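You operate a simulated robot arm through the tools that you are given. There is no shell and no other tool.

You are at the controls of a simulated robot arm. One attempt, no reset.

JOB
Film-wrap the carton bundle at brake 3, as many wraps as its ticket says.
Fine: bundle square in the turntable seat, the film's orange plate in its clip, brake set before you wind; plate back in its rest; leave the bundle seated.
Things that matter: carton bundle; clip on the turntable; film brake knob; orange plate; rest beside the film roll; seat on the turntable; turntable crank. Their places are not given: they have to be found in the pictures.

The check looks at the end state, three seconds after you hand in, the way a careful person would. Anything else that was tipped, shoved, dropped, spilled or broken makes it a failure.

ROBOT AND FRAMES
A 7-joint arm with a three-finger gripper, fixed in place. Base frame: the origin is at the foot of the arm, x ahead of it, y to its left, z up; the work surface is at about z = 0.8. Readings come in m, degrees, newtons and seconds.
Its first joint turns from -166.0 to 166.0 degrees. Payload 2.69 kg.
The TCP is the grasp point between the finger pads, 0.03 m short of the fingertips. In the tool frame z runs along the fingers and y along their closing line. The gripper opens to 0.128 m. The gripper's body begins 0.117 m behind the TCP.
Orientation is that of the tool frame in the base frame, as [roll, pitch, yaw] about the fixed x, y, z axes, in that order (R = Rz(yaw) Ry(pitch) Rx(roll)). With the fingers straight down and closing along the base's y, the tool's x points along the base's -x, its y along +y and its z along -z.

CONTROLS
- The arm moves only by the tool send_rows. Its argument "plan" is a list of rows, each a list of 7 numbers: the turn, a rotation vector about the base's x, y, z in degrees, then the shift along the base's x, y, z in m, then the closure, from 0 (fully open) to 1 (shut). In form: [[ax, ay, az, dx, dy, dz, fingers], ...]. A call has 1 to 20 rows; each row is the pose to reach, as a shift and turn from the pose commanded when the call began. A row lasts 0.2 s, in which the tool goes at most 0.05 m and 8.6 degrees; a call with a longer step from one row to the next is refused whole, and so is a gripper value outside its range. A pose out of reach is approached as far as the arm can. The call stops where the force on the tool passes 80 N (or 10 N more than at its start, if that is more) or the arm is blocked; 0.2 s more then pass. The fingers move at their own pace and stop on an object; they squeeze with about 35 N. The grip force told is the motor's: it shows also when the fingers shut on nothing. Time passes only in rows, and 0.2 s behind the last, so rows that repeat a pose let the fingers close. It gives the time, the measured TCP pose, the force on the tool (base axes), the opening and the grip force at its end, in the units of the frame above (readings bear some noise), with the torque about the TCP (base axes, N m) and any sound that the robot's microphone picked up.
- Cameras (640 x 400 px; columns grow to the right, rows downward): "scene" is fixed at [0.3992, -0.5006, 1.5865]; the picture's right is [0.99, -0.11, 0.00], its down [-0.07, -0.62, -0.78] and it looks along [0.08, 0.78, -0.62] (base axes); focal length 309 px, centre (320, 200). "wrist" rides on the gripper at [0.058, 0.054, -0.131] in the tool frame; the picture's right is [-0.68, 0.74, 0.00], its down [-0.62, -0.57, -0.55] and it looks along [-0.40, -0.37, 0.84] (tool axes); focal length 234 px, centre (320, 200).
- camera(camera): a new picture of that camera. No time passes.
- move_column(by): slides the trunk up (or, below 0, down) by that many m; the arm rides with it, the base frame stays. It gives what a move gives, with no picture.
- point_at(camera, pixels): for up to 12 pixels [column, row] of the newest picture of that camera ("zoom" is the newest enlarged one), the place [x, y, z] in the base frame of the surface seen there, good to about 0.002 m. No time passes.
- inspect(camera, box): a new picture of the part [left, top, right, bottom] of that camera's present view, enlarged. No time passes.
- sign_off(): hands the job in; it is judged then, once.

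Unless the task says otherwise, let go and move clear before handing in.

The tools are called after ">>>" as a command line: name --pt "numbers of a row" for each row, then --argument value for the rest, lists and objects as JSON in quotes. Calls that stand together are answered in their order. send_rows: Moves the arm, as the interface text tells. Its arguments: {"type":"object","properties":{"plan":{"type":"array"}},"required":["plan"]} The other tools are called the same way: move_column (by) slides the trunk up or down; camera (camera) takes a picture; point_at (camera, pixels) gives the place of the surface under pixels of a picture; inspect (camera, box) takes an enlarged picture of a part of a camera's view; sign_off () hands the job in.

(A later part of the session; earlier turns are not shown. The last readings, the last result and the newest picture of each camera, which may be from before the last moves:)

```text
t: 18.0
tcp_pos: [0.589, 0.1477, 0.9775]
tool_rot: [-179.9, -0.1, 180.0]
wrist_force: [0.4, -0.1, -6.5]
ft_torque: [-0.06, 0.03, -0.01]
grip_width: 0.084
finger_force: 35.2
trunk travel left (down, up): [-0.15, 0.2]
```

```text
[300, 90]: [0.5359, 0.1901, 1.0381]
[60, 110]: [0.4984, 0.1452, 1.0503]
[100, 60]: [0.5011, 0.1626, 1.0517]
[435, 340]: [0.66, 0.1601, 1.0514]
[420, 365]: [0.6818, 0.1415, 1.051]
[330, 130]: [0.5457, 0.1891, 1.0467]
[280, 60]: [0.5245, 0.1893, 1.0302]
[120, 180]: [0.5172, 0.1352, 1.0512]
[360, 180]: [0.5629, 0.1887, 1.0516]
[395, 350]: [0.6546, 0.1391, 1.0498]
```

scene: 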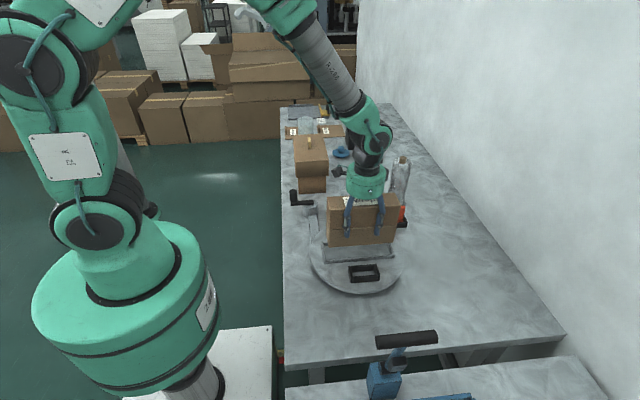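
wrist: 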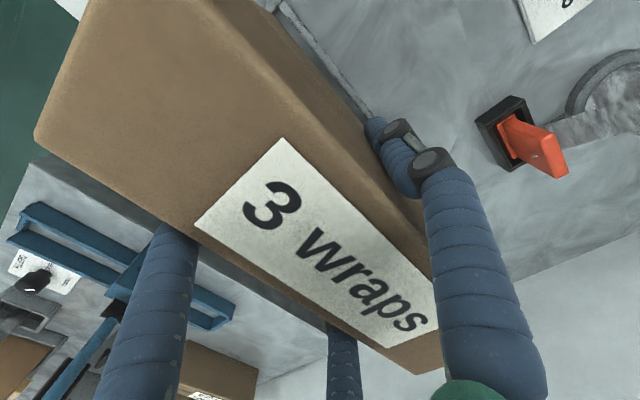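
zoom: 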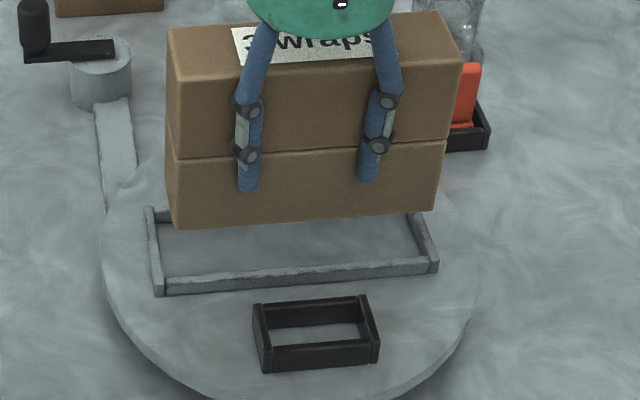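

In y it's centred (0.1296–0.1895 against inner walls at about 0.1265–0.195). In x I'd like a finer check, so I'll enlarge both lower corners.

>>> inspect --camera "scene" --box '[340, 225, 370, 265]'

>>> point_at --camera "zoom" --pixels '[[150, 200], [140, 150], [135, 250], [20, 200], [30, 250], [40, 250], [25, 170], [50, 300]]'

>>> inspect --camera "scene" --box '[405, 225, 435, 265]'

```text
10.00 times, centred on (355, 245) of scene
```

zoom: 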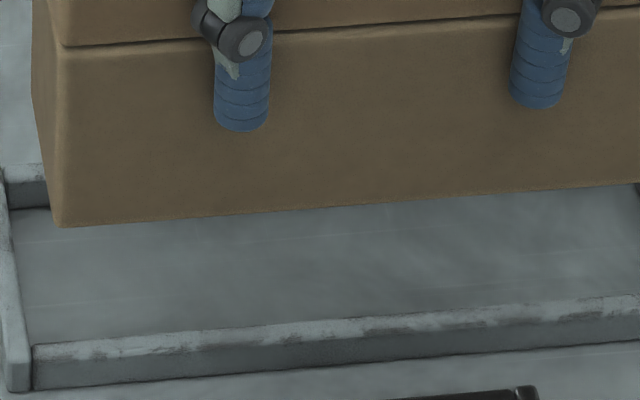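

```text
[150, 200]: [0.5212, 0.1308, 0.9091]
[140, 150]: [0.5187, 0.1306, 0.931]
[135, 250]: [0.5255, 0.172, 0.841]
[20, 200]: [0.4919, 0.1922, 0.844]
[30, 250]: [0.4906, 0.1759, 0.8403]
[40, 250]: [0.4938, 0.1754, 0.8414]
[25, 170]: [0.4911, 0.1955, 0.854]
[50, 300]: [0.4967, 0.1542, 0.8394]
```

```text
10.00 times, centred on (420, 245) of scene
```

zoom: 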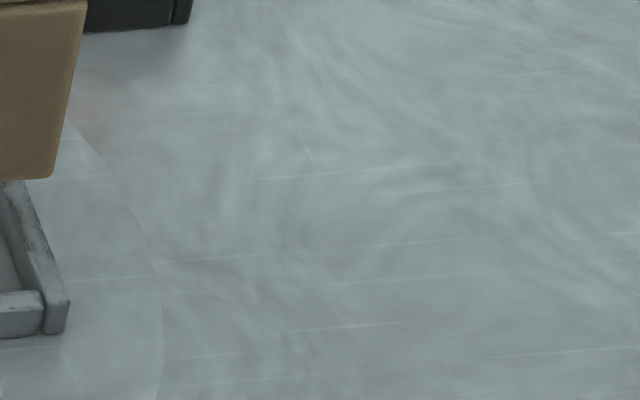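

I'll read the right-hand edge from this newest zoom, then the left-hand one again.

>>> point_at --camera "zoom" --pixels '[[47, 172], [44, 150], [52, 140], [62, 100], [70, 60], [20, 150], [55, 300], [48, 290], [35, 250], [28, 250], [62, 310], [10, 200]]'

>>> inspect --camera "scene" --box '[320, 225, 350, 265]'

>>> point_at --camera "zoom" --pixels '[[225, 222], [225, 200], [222, 150], [218, 100], [230, 180], [205, 180], [170, 370], [165, 340], [160, 300], [175, 350], [155, 250], [165, 290]]'

```text
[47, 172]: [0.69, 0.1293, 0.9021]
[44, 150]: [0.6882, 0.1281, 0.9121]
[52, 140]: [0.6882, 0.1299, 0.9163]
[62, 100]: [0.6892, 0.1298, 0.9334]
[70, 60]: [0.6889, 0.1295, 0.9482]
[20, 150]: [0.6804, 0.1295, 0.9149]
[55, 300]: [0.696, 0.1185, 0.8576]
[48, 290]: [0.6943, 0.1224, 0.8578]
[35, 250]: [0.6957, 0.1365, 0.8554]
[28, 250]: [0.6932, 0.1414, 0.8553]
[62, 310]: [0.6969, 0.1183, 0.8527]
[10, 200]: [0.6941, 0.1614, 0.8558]
```

```text
10.00 times, centred on (335, 245) of scene
```

zoom: 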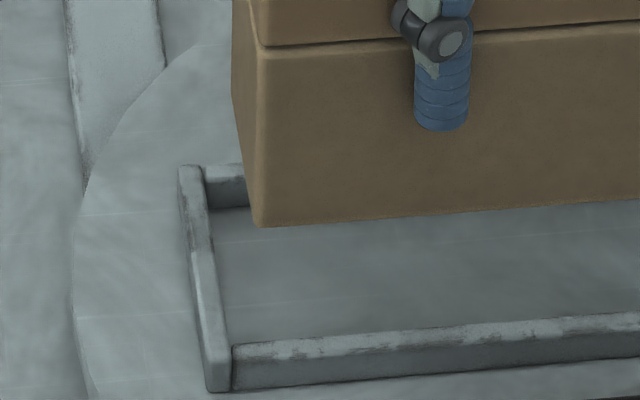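

```text
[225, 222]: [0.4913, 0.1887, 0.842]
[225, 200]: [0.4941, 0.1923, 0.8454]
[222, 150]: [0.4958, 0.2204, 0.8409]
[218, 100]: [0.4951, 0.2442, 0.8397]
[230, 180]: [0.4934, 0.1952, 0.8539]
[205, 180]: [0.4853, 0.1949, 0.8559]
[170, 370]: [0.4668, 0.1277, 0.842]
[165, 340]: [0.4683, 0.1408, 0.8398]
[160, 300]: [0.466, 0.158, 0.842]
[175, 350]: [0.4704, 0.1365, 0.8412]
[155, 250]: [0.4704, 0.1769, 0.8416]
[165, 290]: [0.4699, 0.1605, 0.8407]
```

>>> point_at --camera "zoom" --pixels '[[264, 218], [262, 200], [265, 150], [268, 100], [275, 200], [205, 300], [212, 300], [200, 300], [222, 290], [216, 360], [205, 250], [195, 200]]'

```text
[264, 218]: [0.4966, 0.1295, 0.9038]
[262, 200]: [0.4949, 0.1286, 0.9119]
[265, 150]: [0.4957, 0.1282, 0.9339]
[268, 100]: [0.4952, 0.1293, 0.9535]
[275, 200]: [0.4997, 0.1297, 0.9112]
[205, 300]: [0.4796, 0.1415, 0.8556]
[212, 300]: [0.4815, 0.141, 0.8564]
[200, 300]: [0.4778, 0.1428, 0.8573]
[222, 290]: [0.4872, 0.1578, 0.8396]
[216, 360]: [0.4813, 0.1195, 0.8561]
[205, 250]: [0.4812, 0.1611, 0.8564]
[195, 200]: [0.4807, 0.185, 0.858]
```

Averaging both cameras, the bundle needs about -3 mm in x and +1 mm in y to be centred in the seat. I'll apply that and lower it until it's inside the walls, stopping just above the table.

>>> send_rows --pt "0 0 0 -0.003 0.001 0 1" --pt "0 0 0 -0.003 0.001 -0.01 1" --pt "0 0 0 -0.003 0.001 -0.02 1" --pt "0 0 0 -0.003 0.001 -0.03 1" --pt "0 0 0 -0.003 0.001 -0.036 1" --pt "0 0 0 -0.003 0.001 -0.036 1"

>>> inspect --camera "scene" --box '[310, 215, 410, 277]'

>>> inspect --camera "scene" --box '[320, 235, 350, 265]'

>>> inspect --camera "scene" --box '[375, 230, 405, 260]'

```text
t: 19.4
tcp_pos: [0.5867, 0.1496, 0.9424]
tool_rot: [-179.9, -0.1, 179.9]
wrist_force: [0.0, 0.1, -6.6]
ft_torque: [-0.06, 0.02, -0.01]
grip_width: 0.0839
finger_force: 34.4
trunk travel left (down, up): [-0.15, 0.2]
```

```text
6.40 times, centred on (360, 246) of scene
```

zoom: 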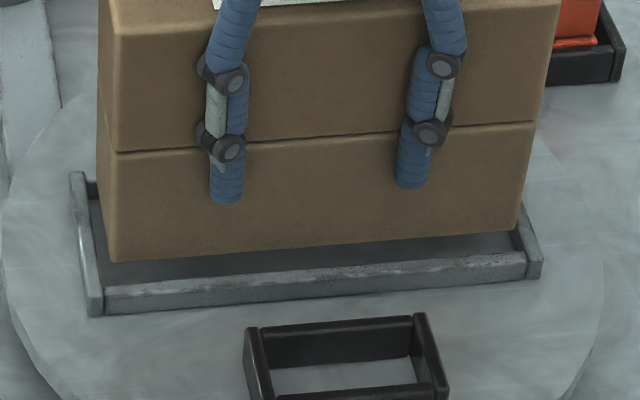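

```text
13.33 times, centred on (335, 250) of scene
```

zoom: 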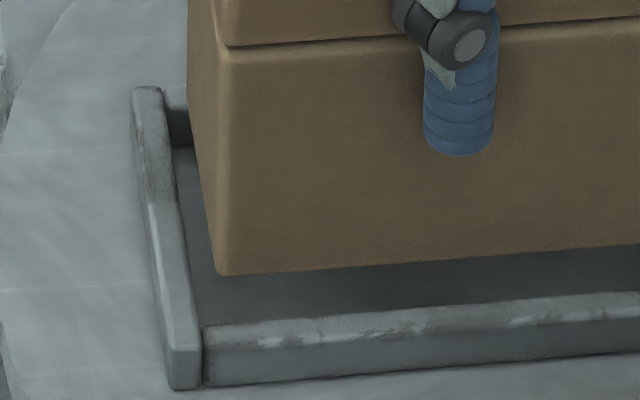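

```text
13.33 times, centred on (390, 245) of scene
```

zoom: 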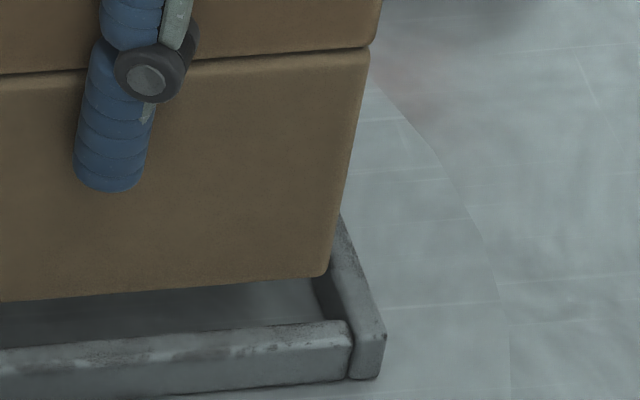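

The bundle sits just above the walls with gaps on both sides. I'll lower another 22 mm, into the seat, and check forces.

>>> send_rows --pt "0 0 0 0 0 -0.006 1" --pt "0 0 0 0 0 -0.012 1" --pt "0 0 0 0 0 -0.018 1" --pt "0 0 0 0 0 -0.022 1" --pt "0 0 0 0 0 -0.022 1"

>>> inspect --camera "scene" --box '[310, 215, 410, 277]'

```text
t: 20.6
tcp_pos: [0.5863, 0.1472, 0.9197]
tool_rot: [-179.9, 0.0, -179.9]
wrist_force: [-0.9, -2.3, 1.3]
ft_torque: [0.15, 0.42, 0.02]
grip_width: 0.0842
finger_force: 34.9
trunk travel left (down, up): [-0.15, 0.2]
```

```text
6.40 times, centred on (360, 246) of scene
```

zoom: 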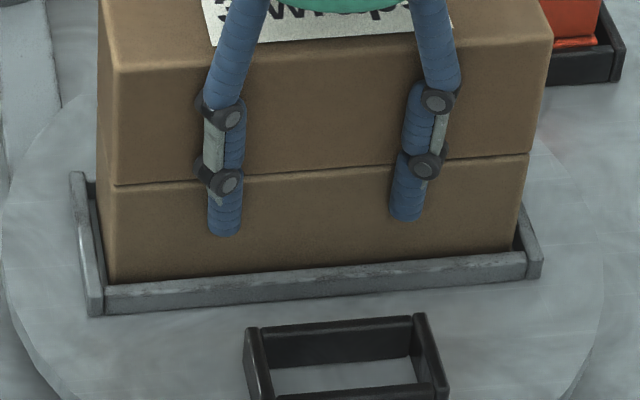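

The force changed from -6.6 to +1.3 N and the TCP height (0.920) puts the bundle's bottom at 0.8405, so it's on the turntable. I'll open and back straight up.

>>> send_rows --pt "0 0 0 0 0 0 0.25" --pt "0 0 0 0 0 0 0.0" --pt "0 0 0 0 0 0 0.0" --pt "0 0 0 0 0 0 0.0" --pt "0 0 0 0 0 0.02 0" --pt "0 0 0 0 0 0.05 0" --pt "0 0 0 0 0 0.09 0" --pt "0 0 0 0 0 0.13 0" --pt "0 0 0 0 0 0.17 0" --pt "0 0 0 0 0 0.17 0"

>>> camera --camera "scene"

>>> inspect --camera "scene" --box '[310, 210, 410, 272]'

>>> camera --camera "wrist"

```text
t: 22.8
tcp_pos: [0.5853, 0.1478, 1.0903]
tool_rot: [-179.9, 0.0, 179.9]
wrist_force: [0.0, 1.0, -0.1]
ft_torque: [0.02, -0.03, 0.01]
grip_width: 0.1282
finger_force: 0.2
trunk travel left (down, up): [-0.15, 0.2]
```

```text
taken
```

scene: 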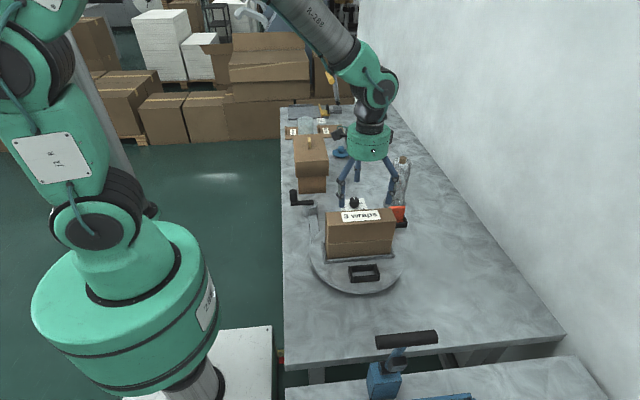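

```text
6.40 times, centred on (360, 241) of scene
```

zoom: 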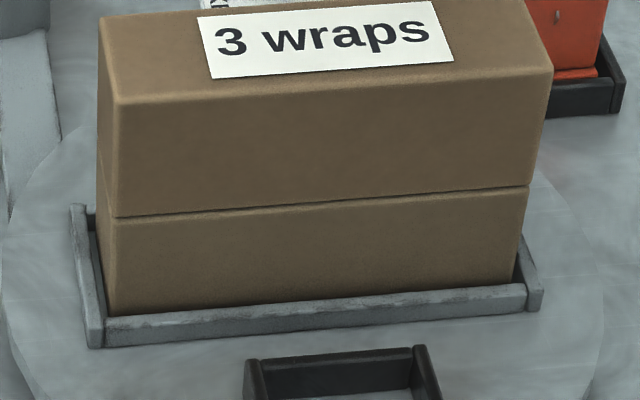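

```text
taken
```

wrist: 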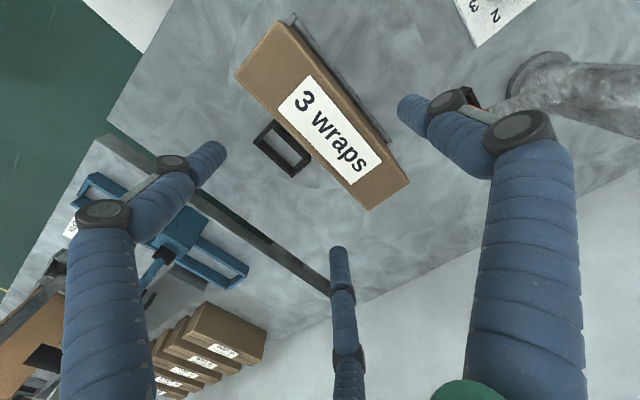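

The bundle stands between the walls of the seat. I'll check its top for level and squareness.

>>> point_at --camera "scene" --pixels '[[330, 213], [328, 222], [392, 216], [386, 208], [345, 212], [360, 220], [332, 235], [388, 232], [334, 250], [386, 246]]'

>>> point_at --camera "wrist" --pixels '[[280, 28], [242, 70], [400, 180], [370, 205], [290, 90], [340, 95]]'

>>> inspect --camera "wrist" --box '[220, 0, 420, 220]'

```text
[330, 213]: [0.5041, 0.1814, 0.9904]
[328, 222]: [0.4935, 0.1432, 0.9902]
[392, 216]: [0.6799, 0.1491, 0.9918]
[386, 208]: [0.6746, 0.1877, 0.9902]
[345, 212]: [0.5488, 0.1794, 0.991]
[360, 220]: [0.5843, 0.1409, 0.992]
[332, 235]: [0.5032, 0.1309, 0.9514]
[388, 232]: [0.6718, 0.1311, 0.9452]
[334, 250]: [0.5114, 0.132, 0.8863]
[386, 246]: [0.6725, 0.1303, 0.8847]
```

```text
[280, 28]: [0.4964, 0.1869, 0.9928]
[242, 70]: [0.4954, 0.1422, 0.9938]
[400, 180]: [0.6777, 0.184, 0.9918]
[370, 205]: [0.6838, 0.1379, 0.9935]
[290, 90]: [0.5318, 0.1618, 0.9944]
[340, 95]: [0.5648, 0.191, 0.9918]
```

```text
1.82 times, centred on (320, 110) of wrist
```

zoom: 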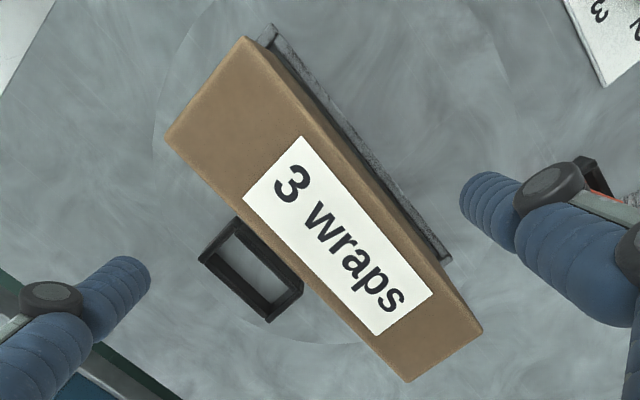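

The top is level at z≈0.991 and square, so the bundle is seated. Now the plate: I'll check the hand's side blocks for clearance and take a closer look at the plate and rest.

>>> inspect --camera "scene" --box '[310, 90, 430, 220]'

>>> point_at --camera "zoom" --pixels '[[130, 150], [150, 140], [225, 215], [280, 190], [330, 170], [345, 150], [350, 200], [200, 205], [180, 180], [340, 140], [400, 250], [420, 230]]'

```text
3.08 times, centred on (370, 155) of scene
```

zoom: 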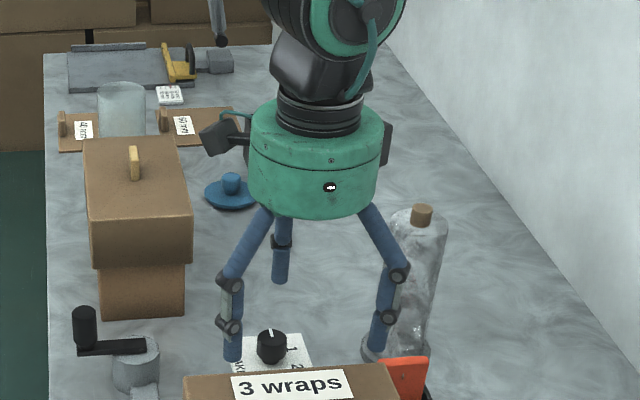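

```text
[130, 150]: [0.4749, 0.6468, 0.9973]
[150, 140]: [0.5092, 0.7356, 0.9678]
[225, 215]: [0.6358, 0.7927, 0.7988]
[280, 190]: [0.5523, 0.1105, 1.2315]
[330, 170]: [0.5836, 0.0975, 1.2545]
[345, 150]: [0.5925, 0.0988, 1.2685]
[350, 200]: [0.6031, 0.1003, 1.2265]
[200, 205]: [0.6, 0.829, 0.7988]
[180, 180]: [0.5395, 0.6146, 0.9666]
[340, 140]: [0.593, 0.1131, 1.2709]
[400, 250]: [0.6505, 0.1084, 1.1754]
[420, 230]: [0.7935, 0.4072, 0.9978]
```

>>> point_at --camera "zoom" --pixels '[[215, 140], [225, 135], [205, 145], [388, 140], [389, 130], [388, 160], [315, 216], [260, 205], [375, 205], [281, 280], [233, 355], [376, 345]]'

>>> inspect --camera "scene" --box '[370, 195, 420, 235]'

```text
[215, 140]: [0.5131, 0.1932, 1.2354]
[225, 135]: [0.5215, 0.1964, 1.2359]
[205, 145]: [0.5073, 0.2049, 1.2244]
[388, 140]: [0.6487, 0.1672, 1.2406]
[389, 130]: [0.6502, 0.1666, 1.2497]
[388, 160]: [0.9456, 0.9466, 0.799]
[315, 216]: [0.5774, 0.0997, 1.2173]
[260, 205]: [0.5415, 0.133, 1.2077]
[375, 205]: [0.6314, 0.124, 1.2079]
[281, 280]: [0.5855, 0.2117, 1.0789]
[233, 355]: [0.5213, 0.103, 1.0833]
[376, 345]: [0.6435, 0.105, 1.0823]
```

```text
10.00 times, centred on (395, 215) of scene
```

zoom: 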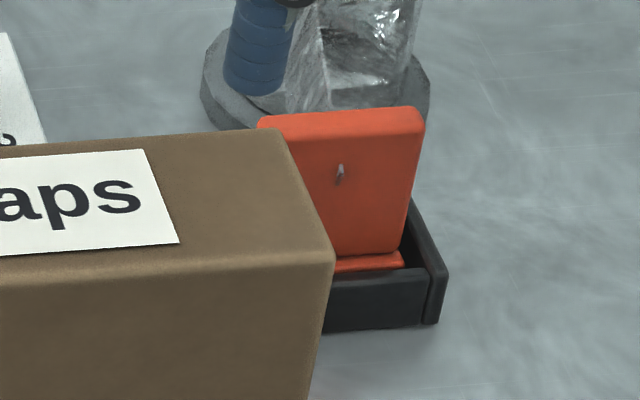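

The hand's palm is about 0.053 m in radius, with side blocks out to 0.07 m, and begins about 0.12 m above the TCP. I'll move to (0.69, 0.36, 1.0) to look down on the plate from its far side.

>>> send_rows --pt "0 0 0 0.02 0.04 0 0" --pt "0 0 0 0.045 0.08 0 0" --pt "0 0 0 0.07 0.12 0 0" --pt "0 0 0 0.09 0.16 0 0" --pt "0 0 0 0.105 0.2 0 0" --pt "0 0 0 0.105 0.212 -0.03 0" --pt "0 0 0 0.105 0.212 -0.07 0" --pt "0 0 0 0.105 0.212 -0.09 0" --pt "0 0 0 0.105 0.212 -0.09 0"

>>> camera --camera "wrist"

>>> camera --camera "scene"

```text
t: 24.8
tcp_pos: [0.6906, 0.3609, 0.9998]
tool_rot: [-179.9, -0.1, -180.0]
wrist_force: [0.2, 0.4, 0.6]
ft_torque: [-0.01, 0.02, 0.0]
grip_width: 0.1278
finger_force: 0.0
trunk travel left (down, up): [-0.15, 0.2]
```

```text
taken
```

wrist: 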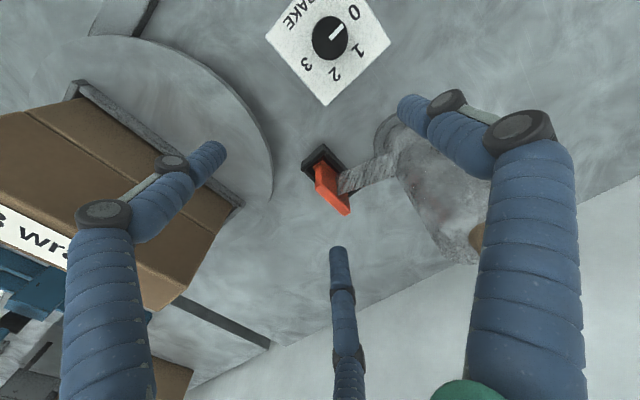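

```text
taken
```

scene: 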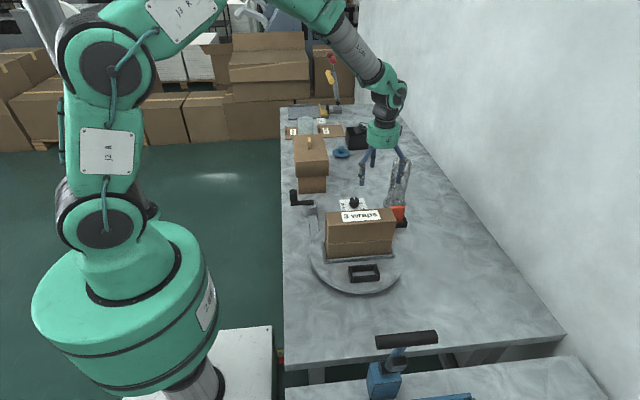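

>>> inspect --camera "wrist" --box '[280, 120, 440, 240]'

>>> inspect --camera "wrist" --box '[295, 135, 365, 220]'

```text
3.33 times, centred on (360, 180) of wrist
```

zoom: 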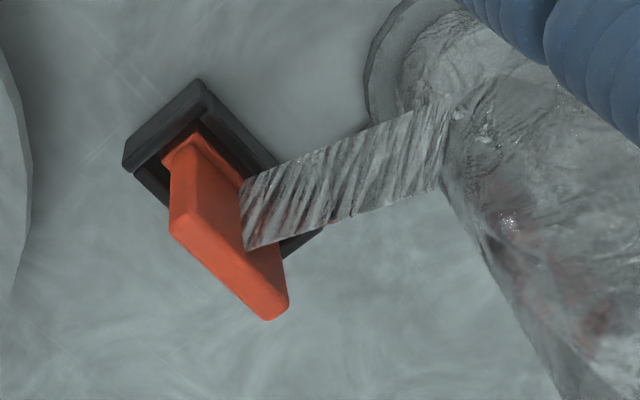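

```text
4.71 times, centred on (330, 178) of wrist
```

zoom: 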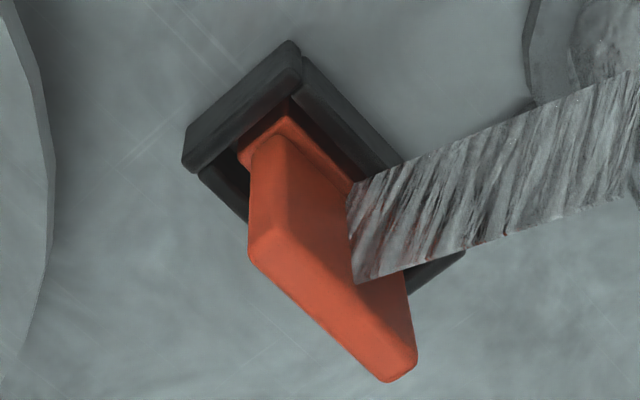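

The plate's film comes off its +y face toward the roll. I'll measure the plate, foot and rest from this zoom.

>>> point_at --camera "zoom" --pixels '[[262, 200], [285, 200], [300, 240], [268, 248], [390, 345], [350, 325], [400, 310], [258, 270], [320, 310], [380, 365], [262, 255], [405, 365]]'

>>> point_at --camera "zoom" --pixels '[[285, 125], [260, 140], [310, 145], [245, 155], [290, 50], [190, 155], [240, 100], [350, 110], [400, 155], [230, 190], [440, 270], [330, 160]]'

```text
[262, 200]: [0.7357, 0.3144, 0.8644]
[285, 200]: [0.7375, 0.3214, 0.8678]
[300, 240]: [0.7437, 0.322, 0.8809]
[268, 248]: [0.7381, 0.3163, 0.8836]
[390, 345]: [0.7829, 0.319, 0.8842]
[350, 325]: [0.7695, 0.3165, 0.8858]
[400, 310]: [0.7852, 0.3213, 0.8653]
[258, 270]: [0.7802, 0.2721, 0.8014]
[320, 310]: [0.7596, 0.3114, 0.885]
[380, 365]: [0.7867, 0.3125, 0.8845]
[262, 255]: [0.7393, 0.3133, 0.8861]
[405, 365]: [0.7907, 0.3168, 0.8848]
```

```text
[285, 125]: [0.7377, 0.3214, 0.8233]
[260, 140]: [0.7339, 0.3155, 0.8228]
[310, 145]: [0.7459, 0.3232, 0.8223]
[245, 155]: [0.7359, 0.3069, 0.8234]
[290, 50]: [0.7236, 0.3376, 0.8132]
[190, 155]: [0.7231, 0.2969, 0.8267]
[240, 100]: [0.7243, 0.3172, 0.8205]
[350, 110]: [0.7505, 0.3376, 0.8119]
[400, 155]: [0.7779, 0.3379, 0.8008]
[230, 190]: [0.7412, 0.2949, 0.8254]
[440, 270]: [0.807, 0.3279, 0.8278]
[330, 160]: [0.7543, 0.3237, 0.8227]
```

The plate is about 57 mm wide in x (0.735–0.792), about 12.5 mm thick around y≈0.3145, with its top at z=0.885, foot top at 0.823 and rest walls at 0.827. I'll go over it at partial opening, TCP at (0.7635, 0.310), and check alignment from z≈0.94.

>>> send_rows --pt "0 0 0 0.025 -0.018 0 0.2" --pt "0 0 0 0.05 -0.035 0 0.45" --pt "0 0 0 0.0725 -0.0506 0 0.45" --pt "0 0 0 0.0725 -0.0506 -0.03 0.45" --pt "0 0 0 0.0725 -0.0506 -0.06 0.45" --pt "0 0 0 0.0725 -0.0506 -0.06 0.45"

>>> camera --camera "wrist"

>>> inspect --camera "scene" --box '[350, 140, 450, 240]'

```text
t: 26.2
tcp_pos: [0.7636, 0.3099, 0.9379]
tool_rot: [-179.9, -0.1, -179.9]
wrist_force: [0.4, 0.5, -1.3]
ft_torque: [0.0, 0.06, 0.02]
grip_width: 0.0704
finger_force: 0.2
trunk travel left (down, up): [-0.15, 0.2]
```

```text
taken
```

wrist: 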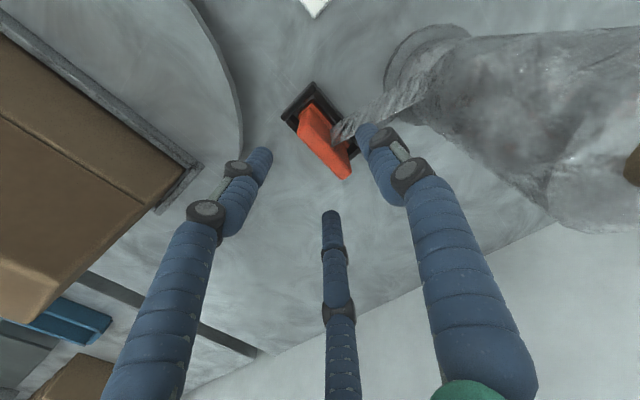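

```text
4.00 times, centred on (400, 190) of scene
```

zoom: 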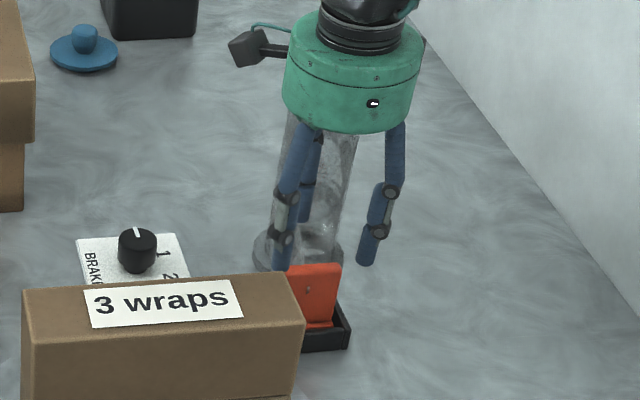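

The hand is over the plate, with the roll behind it. I'll measure the tips and plate at this opening.

>>> point_at --camera "zoom" --pixels '[[284, 262], [367, 258], [305, 215], [315, 268], [315, 300], [340, 265], [290, 268], [315, 322]]'

>>> point_at --camera "wrist" --pixels '[[262, 152], [332, 215], [364, 130], [310, 125], [345, 165], [325, 160], [315, 135]]'

>>> inspect --camera "wrist" --box '[250, 70, 410, 230]'

```text
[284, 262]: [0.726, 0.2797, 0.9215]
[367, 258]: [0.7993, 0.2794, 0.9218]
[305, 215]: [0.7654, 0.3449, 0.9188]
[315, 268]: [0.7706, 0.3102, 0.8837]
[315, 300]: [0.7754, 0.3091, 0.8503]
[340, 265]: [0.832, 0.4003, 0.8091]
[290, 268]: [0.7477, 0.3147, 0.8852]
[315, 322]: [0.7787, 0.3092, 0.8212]
```

```text
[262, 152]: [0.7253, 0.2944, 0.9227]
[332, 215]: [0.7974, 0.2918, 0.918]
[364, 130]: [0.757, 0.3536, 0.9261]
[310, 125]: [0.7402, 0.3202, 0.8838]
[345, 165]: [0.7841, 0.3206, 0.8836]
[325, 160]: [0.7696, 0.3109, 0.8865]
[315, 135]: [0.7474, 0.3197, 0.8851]
```

```text
2.50 times, centred on (330, 150) of wrist
```

zoom: 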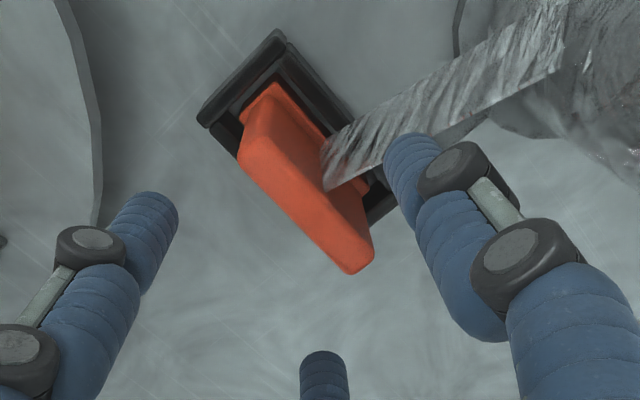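

The finger positions match the model (tips about 20 mm below the TCP here). I'll lower to TCP z≈0.864 in small steps, keeping above the foot and rest walls, then check the force.

>>> send_rows --pt "0 0 0 0 0.0002 -0.015 0.45" --pt "0 0 0 0 0.0002 -0.03 0.45" --pt "0 0 0 0 0.0002 -0.045 0.45" --pt "0 0 0 0 0.0002 -0.06 0.45" --pt "0 0 0 0 0.0002 -0.074 0.45" --pt "0 0 0 0 0.0002 -0.074 0.45"

>>> camera --camera "wrist"

>>> inspect --camera "scene" --box '[350, 160, 450, 240]'

```text
t: 27.6
tcp_pos: [0.7626, 0.3096, 0.8649]
tool_rot: [-179.9, 0.0, 180.0]
wrist_force: [0.2, -0.2, 0.3]
ft_torque: [0.01, -0.03, 0.01]
grip_width: 0.0706
finger_force: 0.0
trunk travel left (down, up): [-0.15, 0.2]
```

```text
taken
```

wrist: 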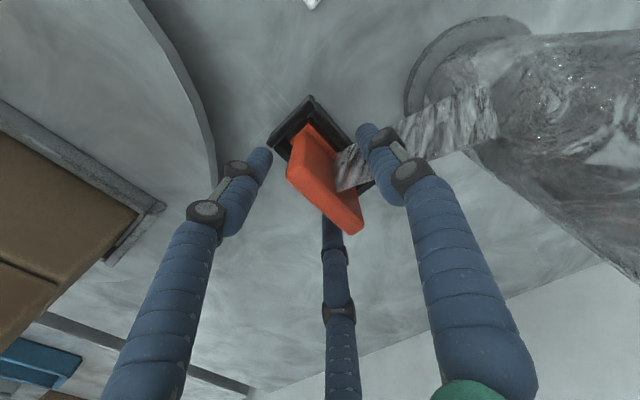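

```text
5.00 times, centred on (400, 200) of scene
```

zoom: 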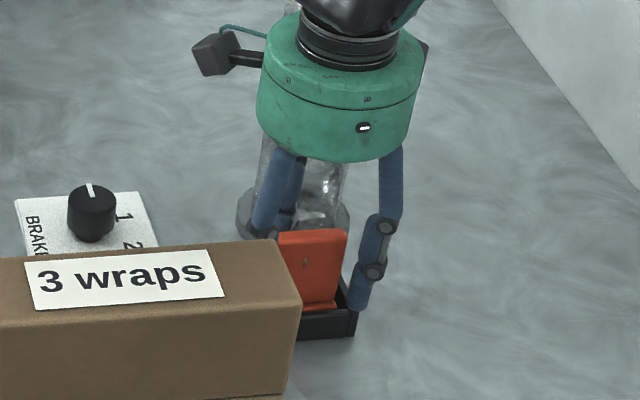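

No contact, and the plate stands between the fingers. I'll close step by step.

>>> send_rows --pt "0 0 0 0 0 0 0.6" --pt "0 0 0 0 0 0 0.7" --pt "0 0 0 0 0 0 0.78" --pt "0 0 0 0 0 0 0.82" --pt "0 0 0 0 0 0 0.86" --pt "0 0 0 0 0 0 1" --pt "0 0 0 0 0 0 1" --pt "0 0 0 0 0 0 1"

>>> camera --camera "wrist"

>>> inspect --camera "scene" --box '[350, 160, 450, 240]'

```text
t: 29.4
tcp_pos: [0.7637, 0.3101, 0.8655]
tool_rot: [-179.9, -0.2, 180.0]
wrist_force: [-0.3, -0.4, 0.4]
ft_torque: [0.0, -0.01, 0.0]
grip_width: 0.0221
finger_force: 35.2
trunk travel left (down, up): [-0.15, 0.2]
```

```text
taken
```

wrist: 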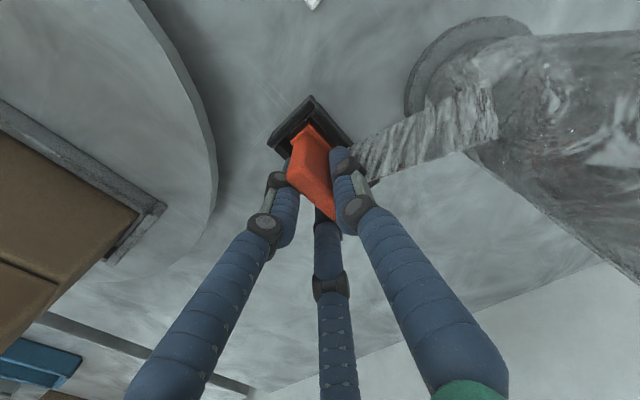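

```text
5.00 times, centred on (400, 200) of scene
```

zoom: 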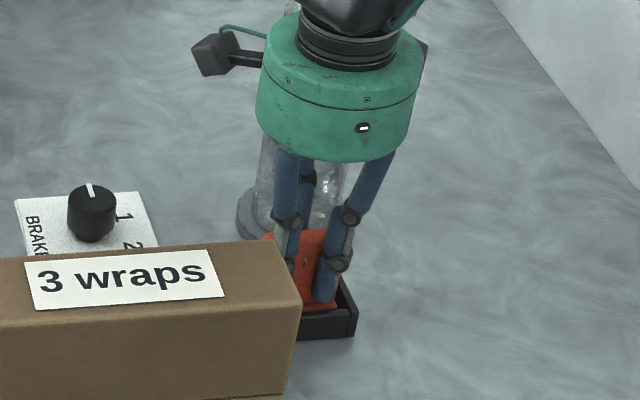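

Gripped at an opening of 0.0221, matching a 12.5 mm plate, with 35 N. I'll lift it straight out of the rest and check the force.

>>> send_rows --pt "0 0 0 0 0 0.008 1" --pt "0 0 0 0 0 0.02 1" --pt "0 0 0 0 0 0.04 1" --pt "0 0 0 0 0 0.07 1" --pt "0 0 0 0 0 0.1 1" --pt "0 0 0 0 0 0.1 1"

>>> camera --camera "wrist"

>>> inspect --camera "scene" --box '[350, 140, 450, 240]'

```text
t: 30.8
tcp_pos: [0.763, 0.3097, 0.966]
tool_rot: [-179.9, -0.1, -180.0]
wrist_force: [-0.1, 0.1, 0.2]
ft_torque: [-0.02, -0.06, 0.0]
grip_width: 0.022
finger_force: 35.0
trunk travel left (down, up): [-0.15, 0.2]
```

```text
taken
```

wrist: 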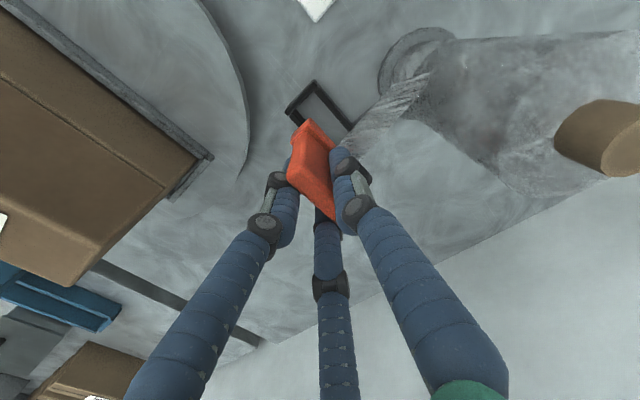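

```text
4.00 times, centred on (400, 190) of scene
```

zoom: 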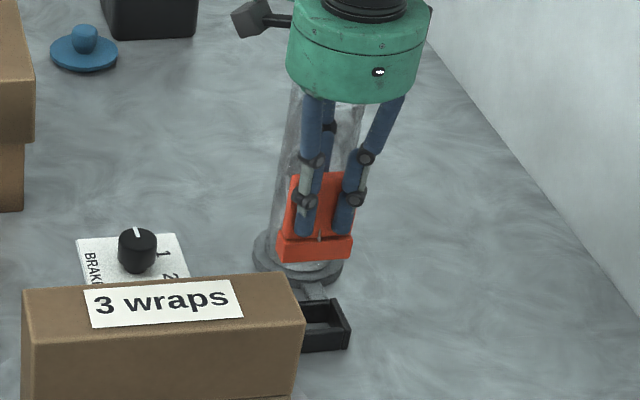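

The plate is up and hangs straight. I'll measure how it sits in the hand.

>>> point_at --camera "zoom" --pixels '[[280, 250], [350, 248], [315, 250], [300, 180], [345, 178], [293, 200], [330, 252], [315, 240], [279, 240], [351, 240]]'

>>> inspect --camera "wrist" --box '[270, 70, 380, 230]'

```text
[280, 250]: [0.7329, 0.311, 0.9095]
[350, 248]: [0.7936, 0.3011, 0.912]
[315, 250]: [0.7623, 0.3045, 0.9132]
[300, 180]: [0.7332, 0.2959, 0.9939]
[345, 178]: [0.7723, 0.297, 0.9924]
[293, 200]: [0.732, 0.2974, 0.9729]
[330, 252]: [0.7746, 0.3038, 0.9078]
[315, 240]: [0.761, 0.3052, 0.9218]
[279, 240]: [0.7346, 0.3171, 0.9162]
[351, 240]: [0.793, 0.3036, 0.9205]
```

```text
2.50 times, centred on (325, 150) of wrist
```

zoom: 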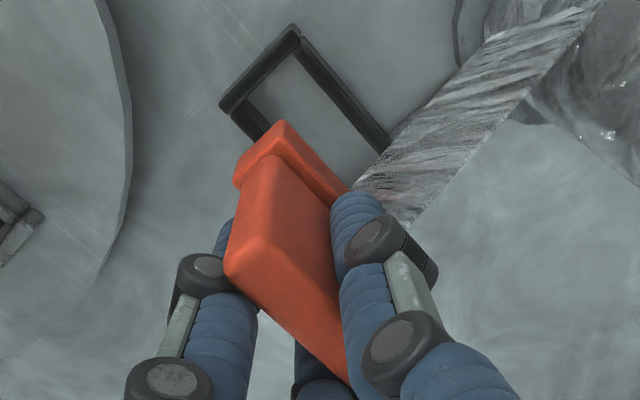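

Some points suggest the plate has tilted in the grip (top nearer -y than the foot). I'll look closer before moving on.

>>> inspect --camera "scene" --box '[410, 175, 450, 215]'

>>> inspect --camera "scene" --box '[410, 180, 445, 208]'

```text
10.00 times, centred on (430, 195) of scene
```

zoom: 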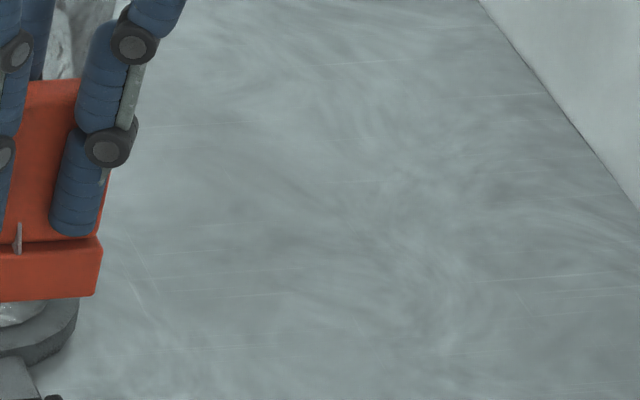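

```text
14.29 times, centred on (428, 194) of scene
```

zoom: 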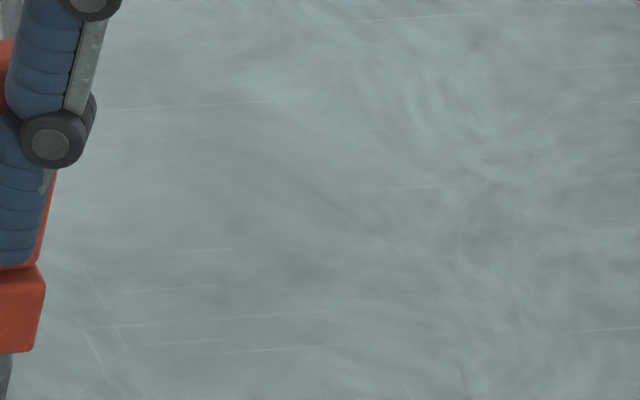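

>>> inspect --camera "scene" --box '[380, 175, 420, 210]'

>>> point_at --camera "zoom" --pixels '[[250, 275], [320, 285], [420, 270], [320, 260], [250, 300], [420, 300], [300, 100], [330, 150], [330, 200], [420, 200], [300, 60], [260, 200]]'

```text
11.43 times, centred on (400, 192) of scene
```

zoom: 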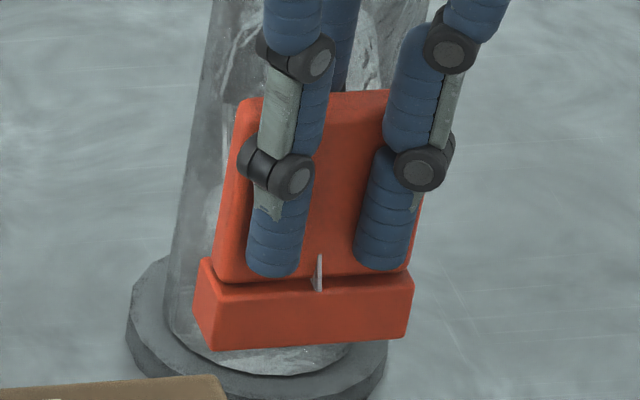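

```text
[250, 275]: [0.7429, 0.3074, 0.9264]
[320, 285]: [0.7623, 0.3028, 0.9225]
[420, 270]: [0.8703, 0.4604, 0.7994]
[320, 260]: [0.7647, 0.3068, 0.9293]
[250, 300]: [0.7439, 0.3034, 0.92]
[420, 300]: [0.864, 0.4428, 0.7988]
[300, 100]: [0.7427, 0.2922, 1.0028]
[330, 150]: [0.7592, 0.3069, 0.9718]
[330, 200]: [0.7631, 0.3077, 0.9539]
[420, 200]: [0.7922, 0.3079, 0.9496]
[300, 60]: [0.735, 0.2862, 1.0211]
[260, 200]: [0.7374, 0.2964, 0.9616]
```

Checked: the plate's front face is upright (y≈0.307 from z 0.93 to 0.97) and those odd points were on the fingers. I'll carry it around the bundle's right end, first -y then -x, to above the clip at (0.588, 0.062).

>>> send_rows --pt "0 0 0 0 -0.04 0 1" --pt "0 0 0 0 -0.085 0 1" --pt "0 0 0 0 -0.13 0 1" --pt "0 0 0 0 -0.175 0 1" --pt "0 0 0 0 -0.22 0 1" --pt "0 0 0 0 -0.2517 0 1" --pt "0 0 0 -0.04 -0.2517 0 1" --pt "0 0 0 -0.085 -0.2517 0 1" --pt "0 0 0 -0.13 -0.2517 0 1" --pt "0 0 0 -0.165 -0.2517 0 1" --pt "0 0 0 -0.176 -0.2517 0 1" --pt "0 0 0 -0.176 -0.2517 0 1"

>>> camera --camera "wrist"

>>> camera --camera "scene"

>>> inspect --camera "scene" --box '[320, 220, 410, 290]'

```text
t: 33.4
tcp_pos: [0.5873, 0.0576, 0.9654]
tool_rot: [-179.9, 0.0, 179.9]
wrist_force: [-1.2, 0.8, -0.2]
ft_torque: [0.0, -0.02, 0.02]
grip_width: 0.0222
finger_force: 34.8
trunk travel left (down, up): [-0.15, 0.2]
```

```text
taken
```

wrist: 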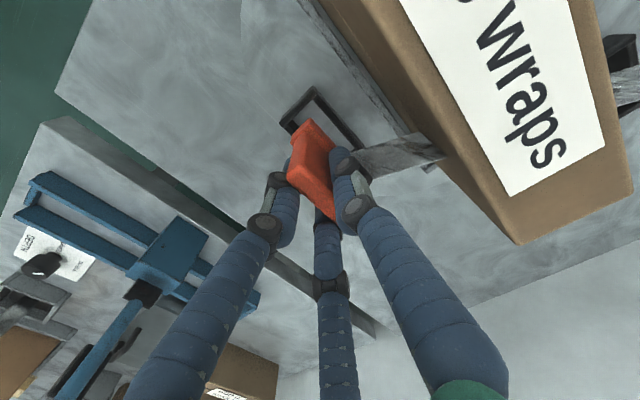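

```text
taken
```

scene: 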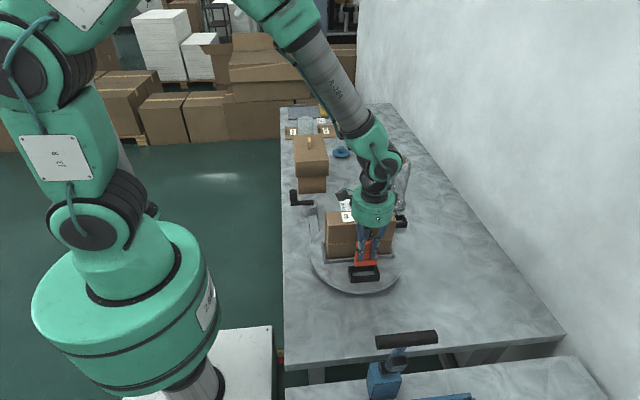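

```text
5.71 times, centred on (365, 255) of scene
```

zoom: 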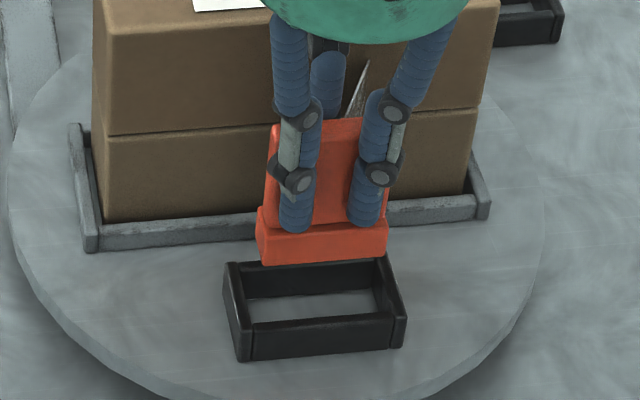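

The plate is over the clip. I'll measure its foot against the clip walls from this zoom.

>>> point_at --camera "zoom" --pixels '[[264, 250], [384, 245], [325, 248], [262, 256], [386, 238], [325, 195], [232, 290], [392, 285], [245, 350], [398, 335], [320, 268], [320, 330]]'

>>> inspect --camera "wrist" --box '[265, 75, 385, 225]'

>>> point_at --camera "zoom" --pixels '[[270, 125], [240, 165], [300, 140], [310, 30], [235, 120], [270, 65], [345, 80], [400, 150], [300, 170], [280, 210]]'

```text
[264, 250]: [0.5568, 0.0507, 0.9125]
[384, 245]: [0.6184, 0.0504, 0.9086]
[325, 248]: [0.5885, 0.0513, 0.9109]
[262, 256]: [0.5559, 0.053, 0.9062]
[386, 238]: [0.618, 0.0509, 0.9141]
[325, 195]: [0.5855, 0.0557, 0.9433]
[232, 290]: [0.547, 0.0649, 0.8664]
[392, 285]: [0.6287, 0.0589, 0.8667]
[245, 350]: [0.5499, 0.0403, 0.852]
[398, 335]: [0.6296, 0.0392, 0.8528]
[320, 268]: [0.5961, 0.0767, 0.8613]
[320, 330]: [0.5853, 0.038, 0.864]
```

```text
2.67 times, centred on (325, 150) of wrist
```

zoom: 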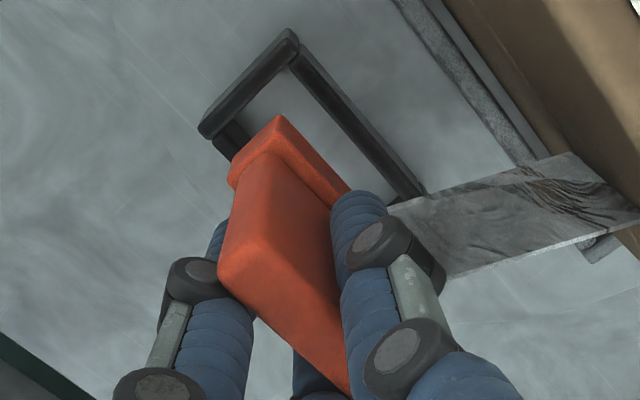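

```text
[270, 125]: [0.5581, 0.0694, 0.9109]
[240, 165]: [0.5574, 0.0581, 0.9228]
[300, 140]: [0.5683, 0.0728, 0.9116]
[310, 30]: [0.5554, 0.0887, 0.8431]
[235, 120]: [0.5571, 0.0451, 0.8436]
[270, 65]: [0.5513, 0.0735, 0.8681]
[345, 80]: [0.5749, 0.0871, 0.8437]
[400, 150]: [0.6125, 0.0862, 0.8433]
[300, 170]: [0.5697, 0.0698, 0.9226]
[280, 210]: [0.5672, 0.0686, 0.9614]
```

The foot (x 0.556–0.619, y 0.051–0.073) lies centred in the clip (x 0.547–0.630, y 0.039–0.084) to within a millimetre. I'll lower it 54 mm, nearly to the floor of the clip.

>>> send_rows --pt "0 0 0 0.0003 0.0003 -0.015 1" --pt "0 0 0 0.0003 0.0003 -0.028 1" --pt "0 0 0 0.0003 0.0003 -0.036 1" --pt "0 0 0 0.0003 0.0003 -0.044 1" --pt "0 0 0 0.0003 0.0003 -0.05 1" --pt "0 0 0 0.0003 0.0003 -0.055 1" --pt "0 0 0 0.0003 0.0003 -0.055 1"

>>> inspect --camera "scene" --box '[320, 220, 410, 290]'

>>> camera --camera "wrist"

```text
t: 35.0
tcp_pos: [0.5867, 0.0589, 0.9106]
tool_rot: [-179.9, -0.1, -180.0]
wrist_force: [-0.4, 0.8, -1.6]
ft_torque: [-0.04, 0.02, 0.0]
grip_width: 0.0223
finger_force: 34.9
trunk travel left (down, up): [-0.15, 0.2]
```

```text
5.71 times, centred on (365, 255) of scene
```

zoom: 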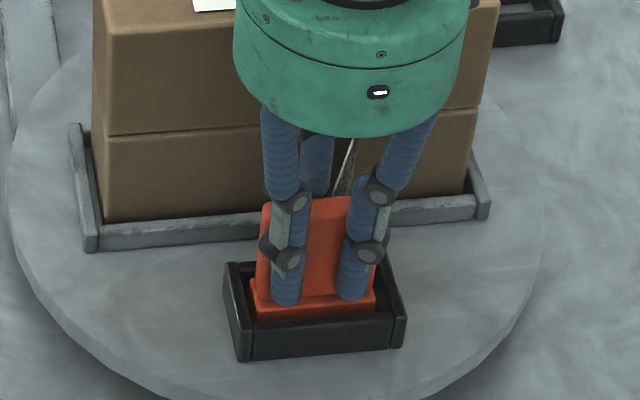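

```text
taken
```

wrist: 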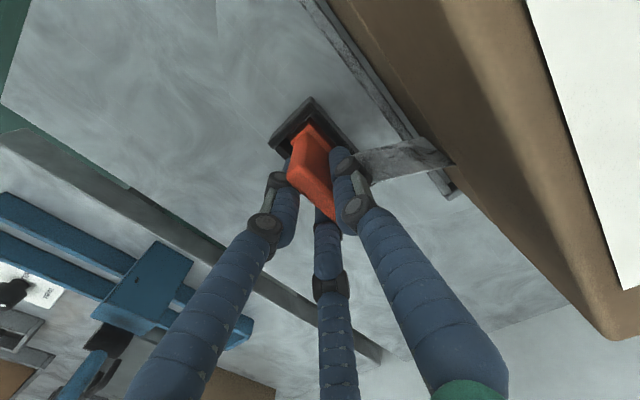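

The foot is inside the clip walls with no side load. I'll lower the last 5–6 mm gently.

>>> send_rows --pt "0 0 0 0 0 -0.002 1" --pt "0 0 0 0 0 -0.004 1" --pt "0 0 0 0 0 -0.005 1" --pt "0 0 0 0 0 -0.005 1"

>>> inspect --camera "scene" --box '[340, 240, 390, 285]'

```text
t: 36.0
tcp_pos: [0.5886, 0.0579, 0.9068]
tool_rot: [-179.9, 0.1, 180.0]
wrist_force: [-0.6, -1.7, 19.7]
ft_torque: [0.09, 0.43, 0.06]
grip_width: 0.0219
finger_force: 35.0
trunk travel left (down, up): [-0.15, 0.2]
```

```text
8.89 times, centred on (365, 262) of scene
```

zoom: 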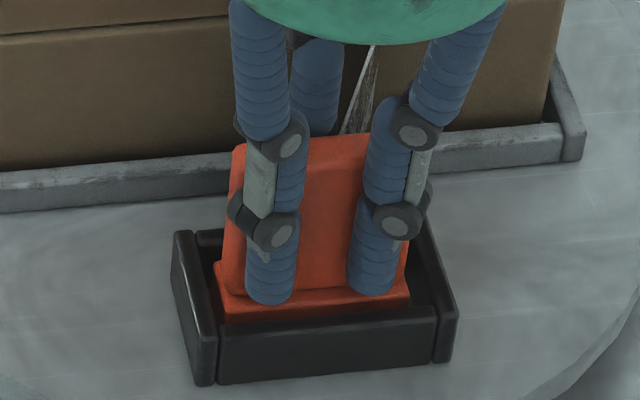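

The foot touched down (20 N), with the plate upright between the clip walls. I'll ease up 2 mm, open only partly (the bundle is close behind) and rise straight up.

>>> send_rows --pt "0 0 0 0 0 0.0015 1" --pt "0 0 0 0 0 0.0015 0.8" --pt "0 0 0 0 0 0.0015 0.65" --pt "0 0 0 0 0 0.0015 0.6" --pt "0 0 0 0 0 0.0015 0.6" --pt "0 0 0 0 0 0.015 0.6" --pt "0 0 0 0 0 0.035 0.6" --pt "0 0 0 0 0 0.06 0.6" --pt "0 0 0 0 0 0.1 0.6" --pt "0 0 0 0 0 0.14 0.6" --pt "0 0 0 0 0 0.18 0.6" --pt "0 0 0 0 0 0.18 0.6"

>>> camera --camera "scene"

>>> inspect --camera "scene" --box '[320, 220, 410, 290]'

>>> camera --camera "wrist"

```text
t: 38.6
tcp_pos: [0.5872, 0.0589, 1.0856]
tool_rot: [-179.9, -0.1, -180.0]
wrist_force: [-1.7, 0.8, -0.2]
ft_torque: [-0.02, -0.06, 0.02]
grip_width: 0.0512
finger_force: 0.0
trunk travel left (down, up): [-0.15, 0.2]
```

```text
taken
```

scene: 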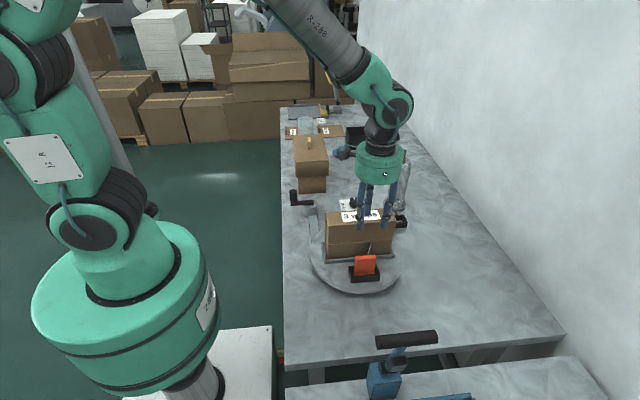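

```text
5.71 times, centred on (365, 255) of scene
```

zoom: 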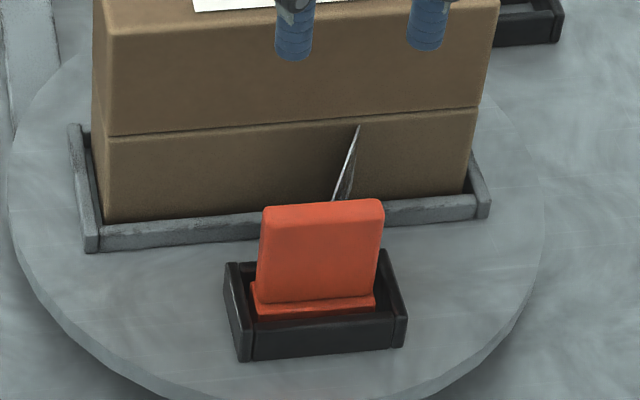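

```text
taken
```

wrist: 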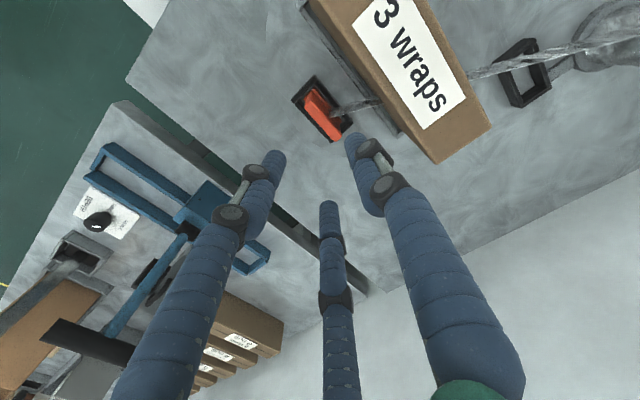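

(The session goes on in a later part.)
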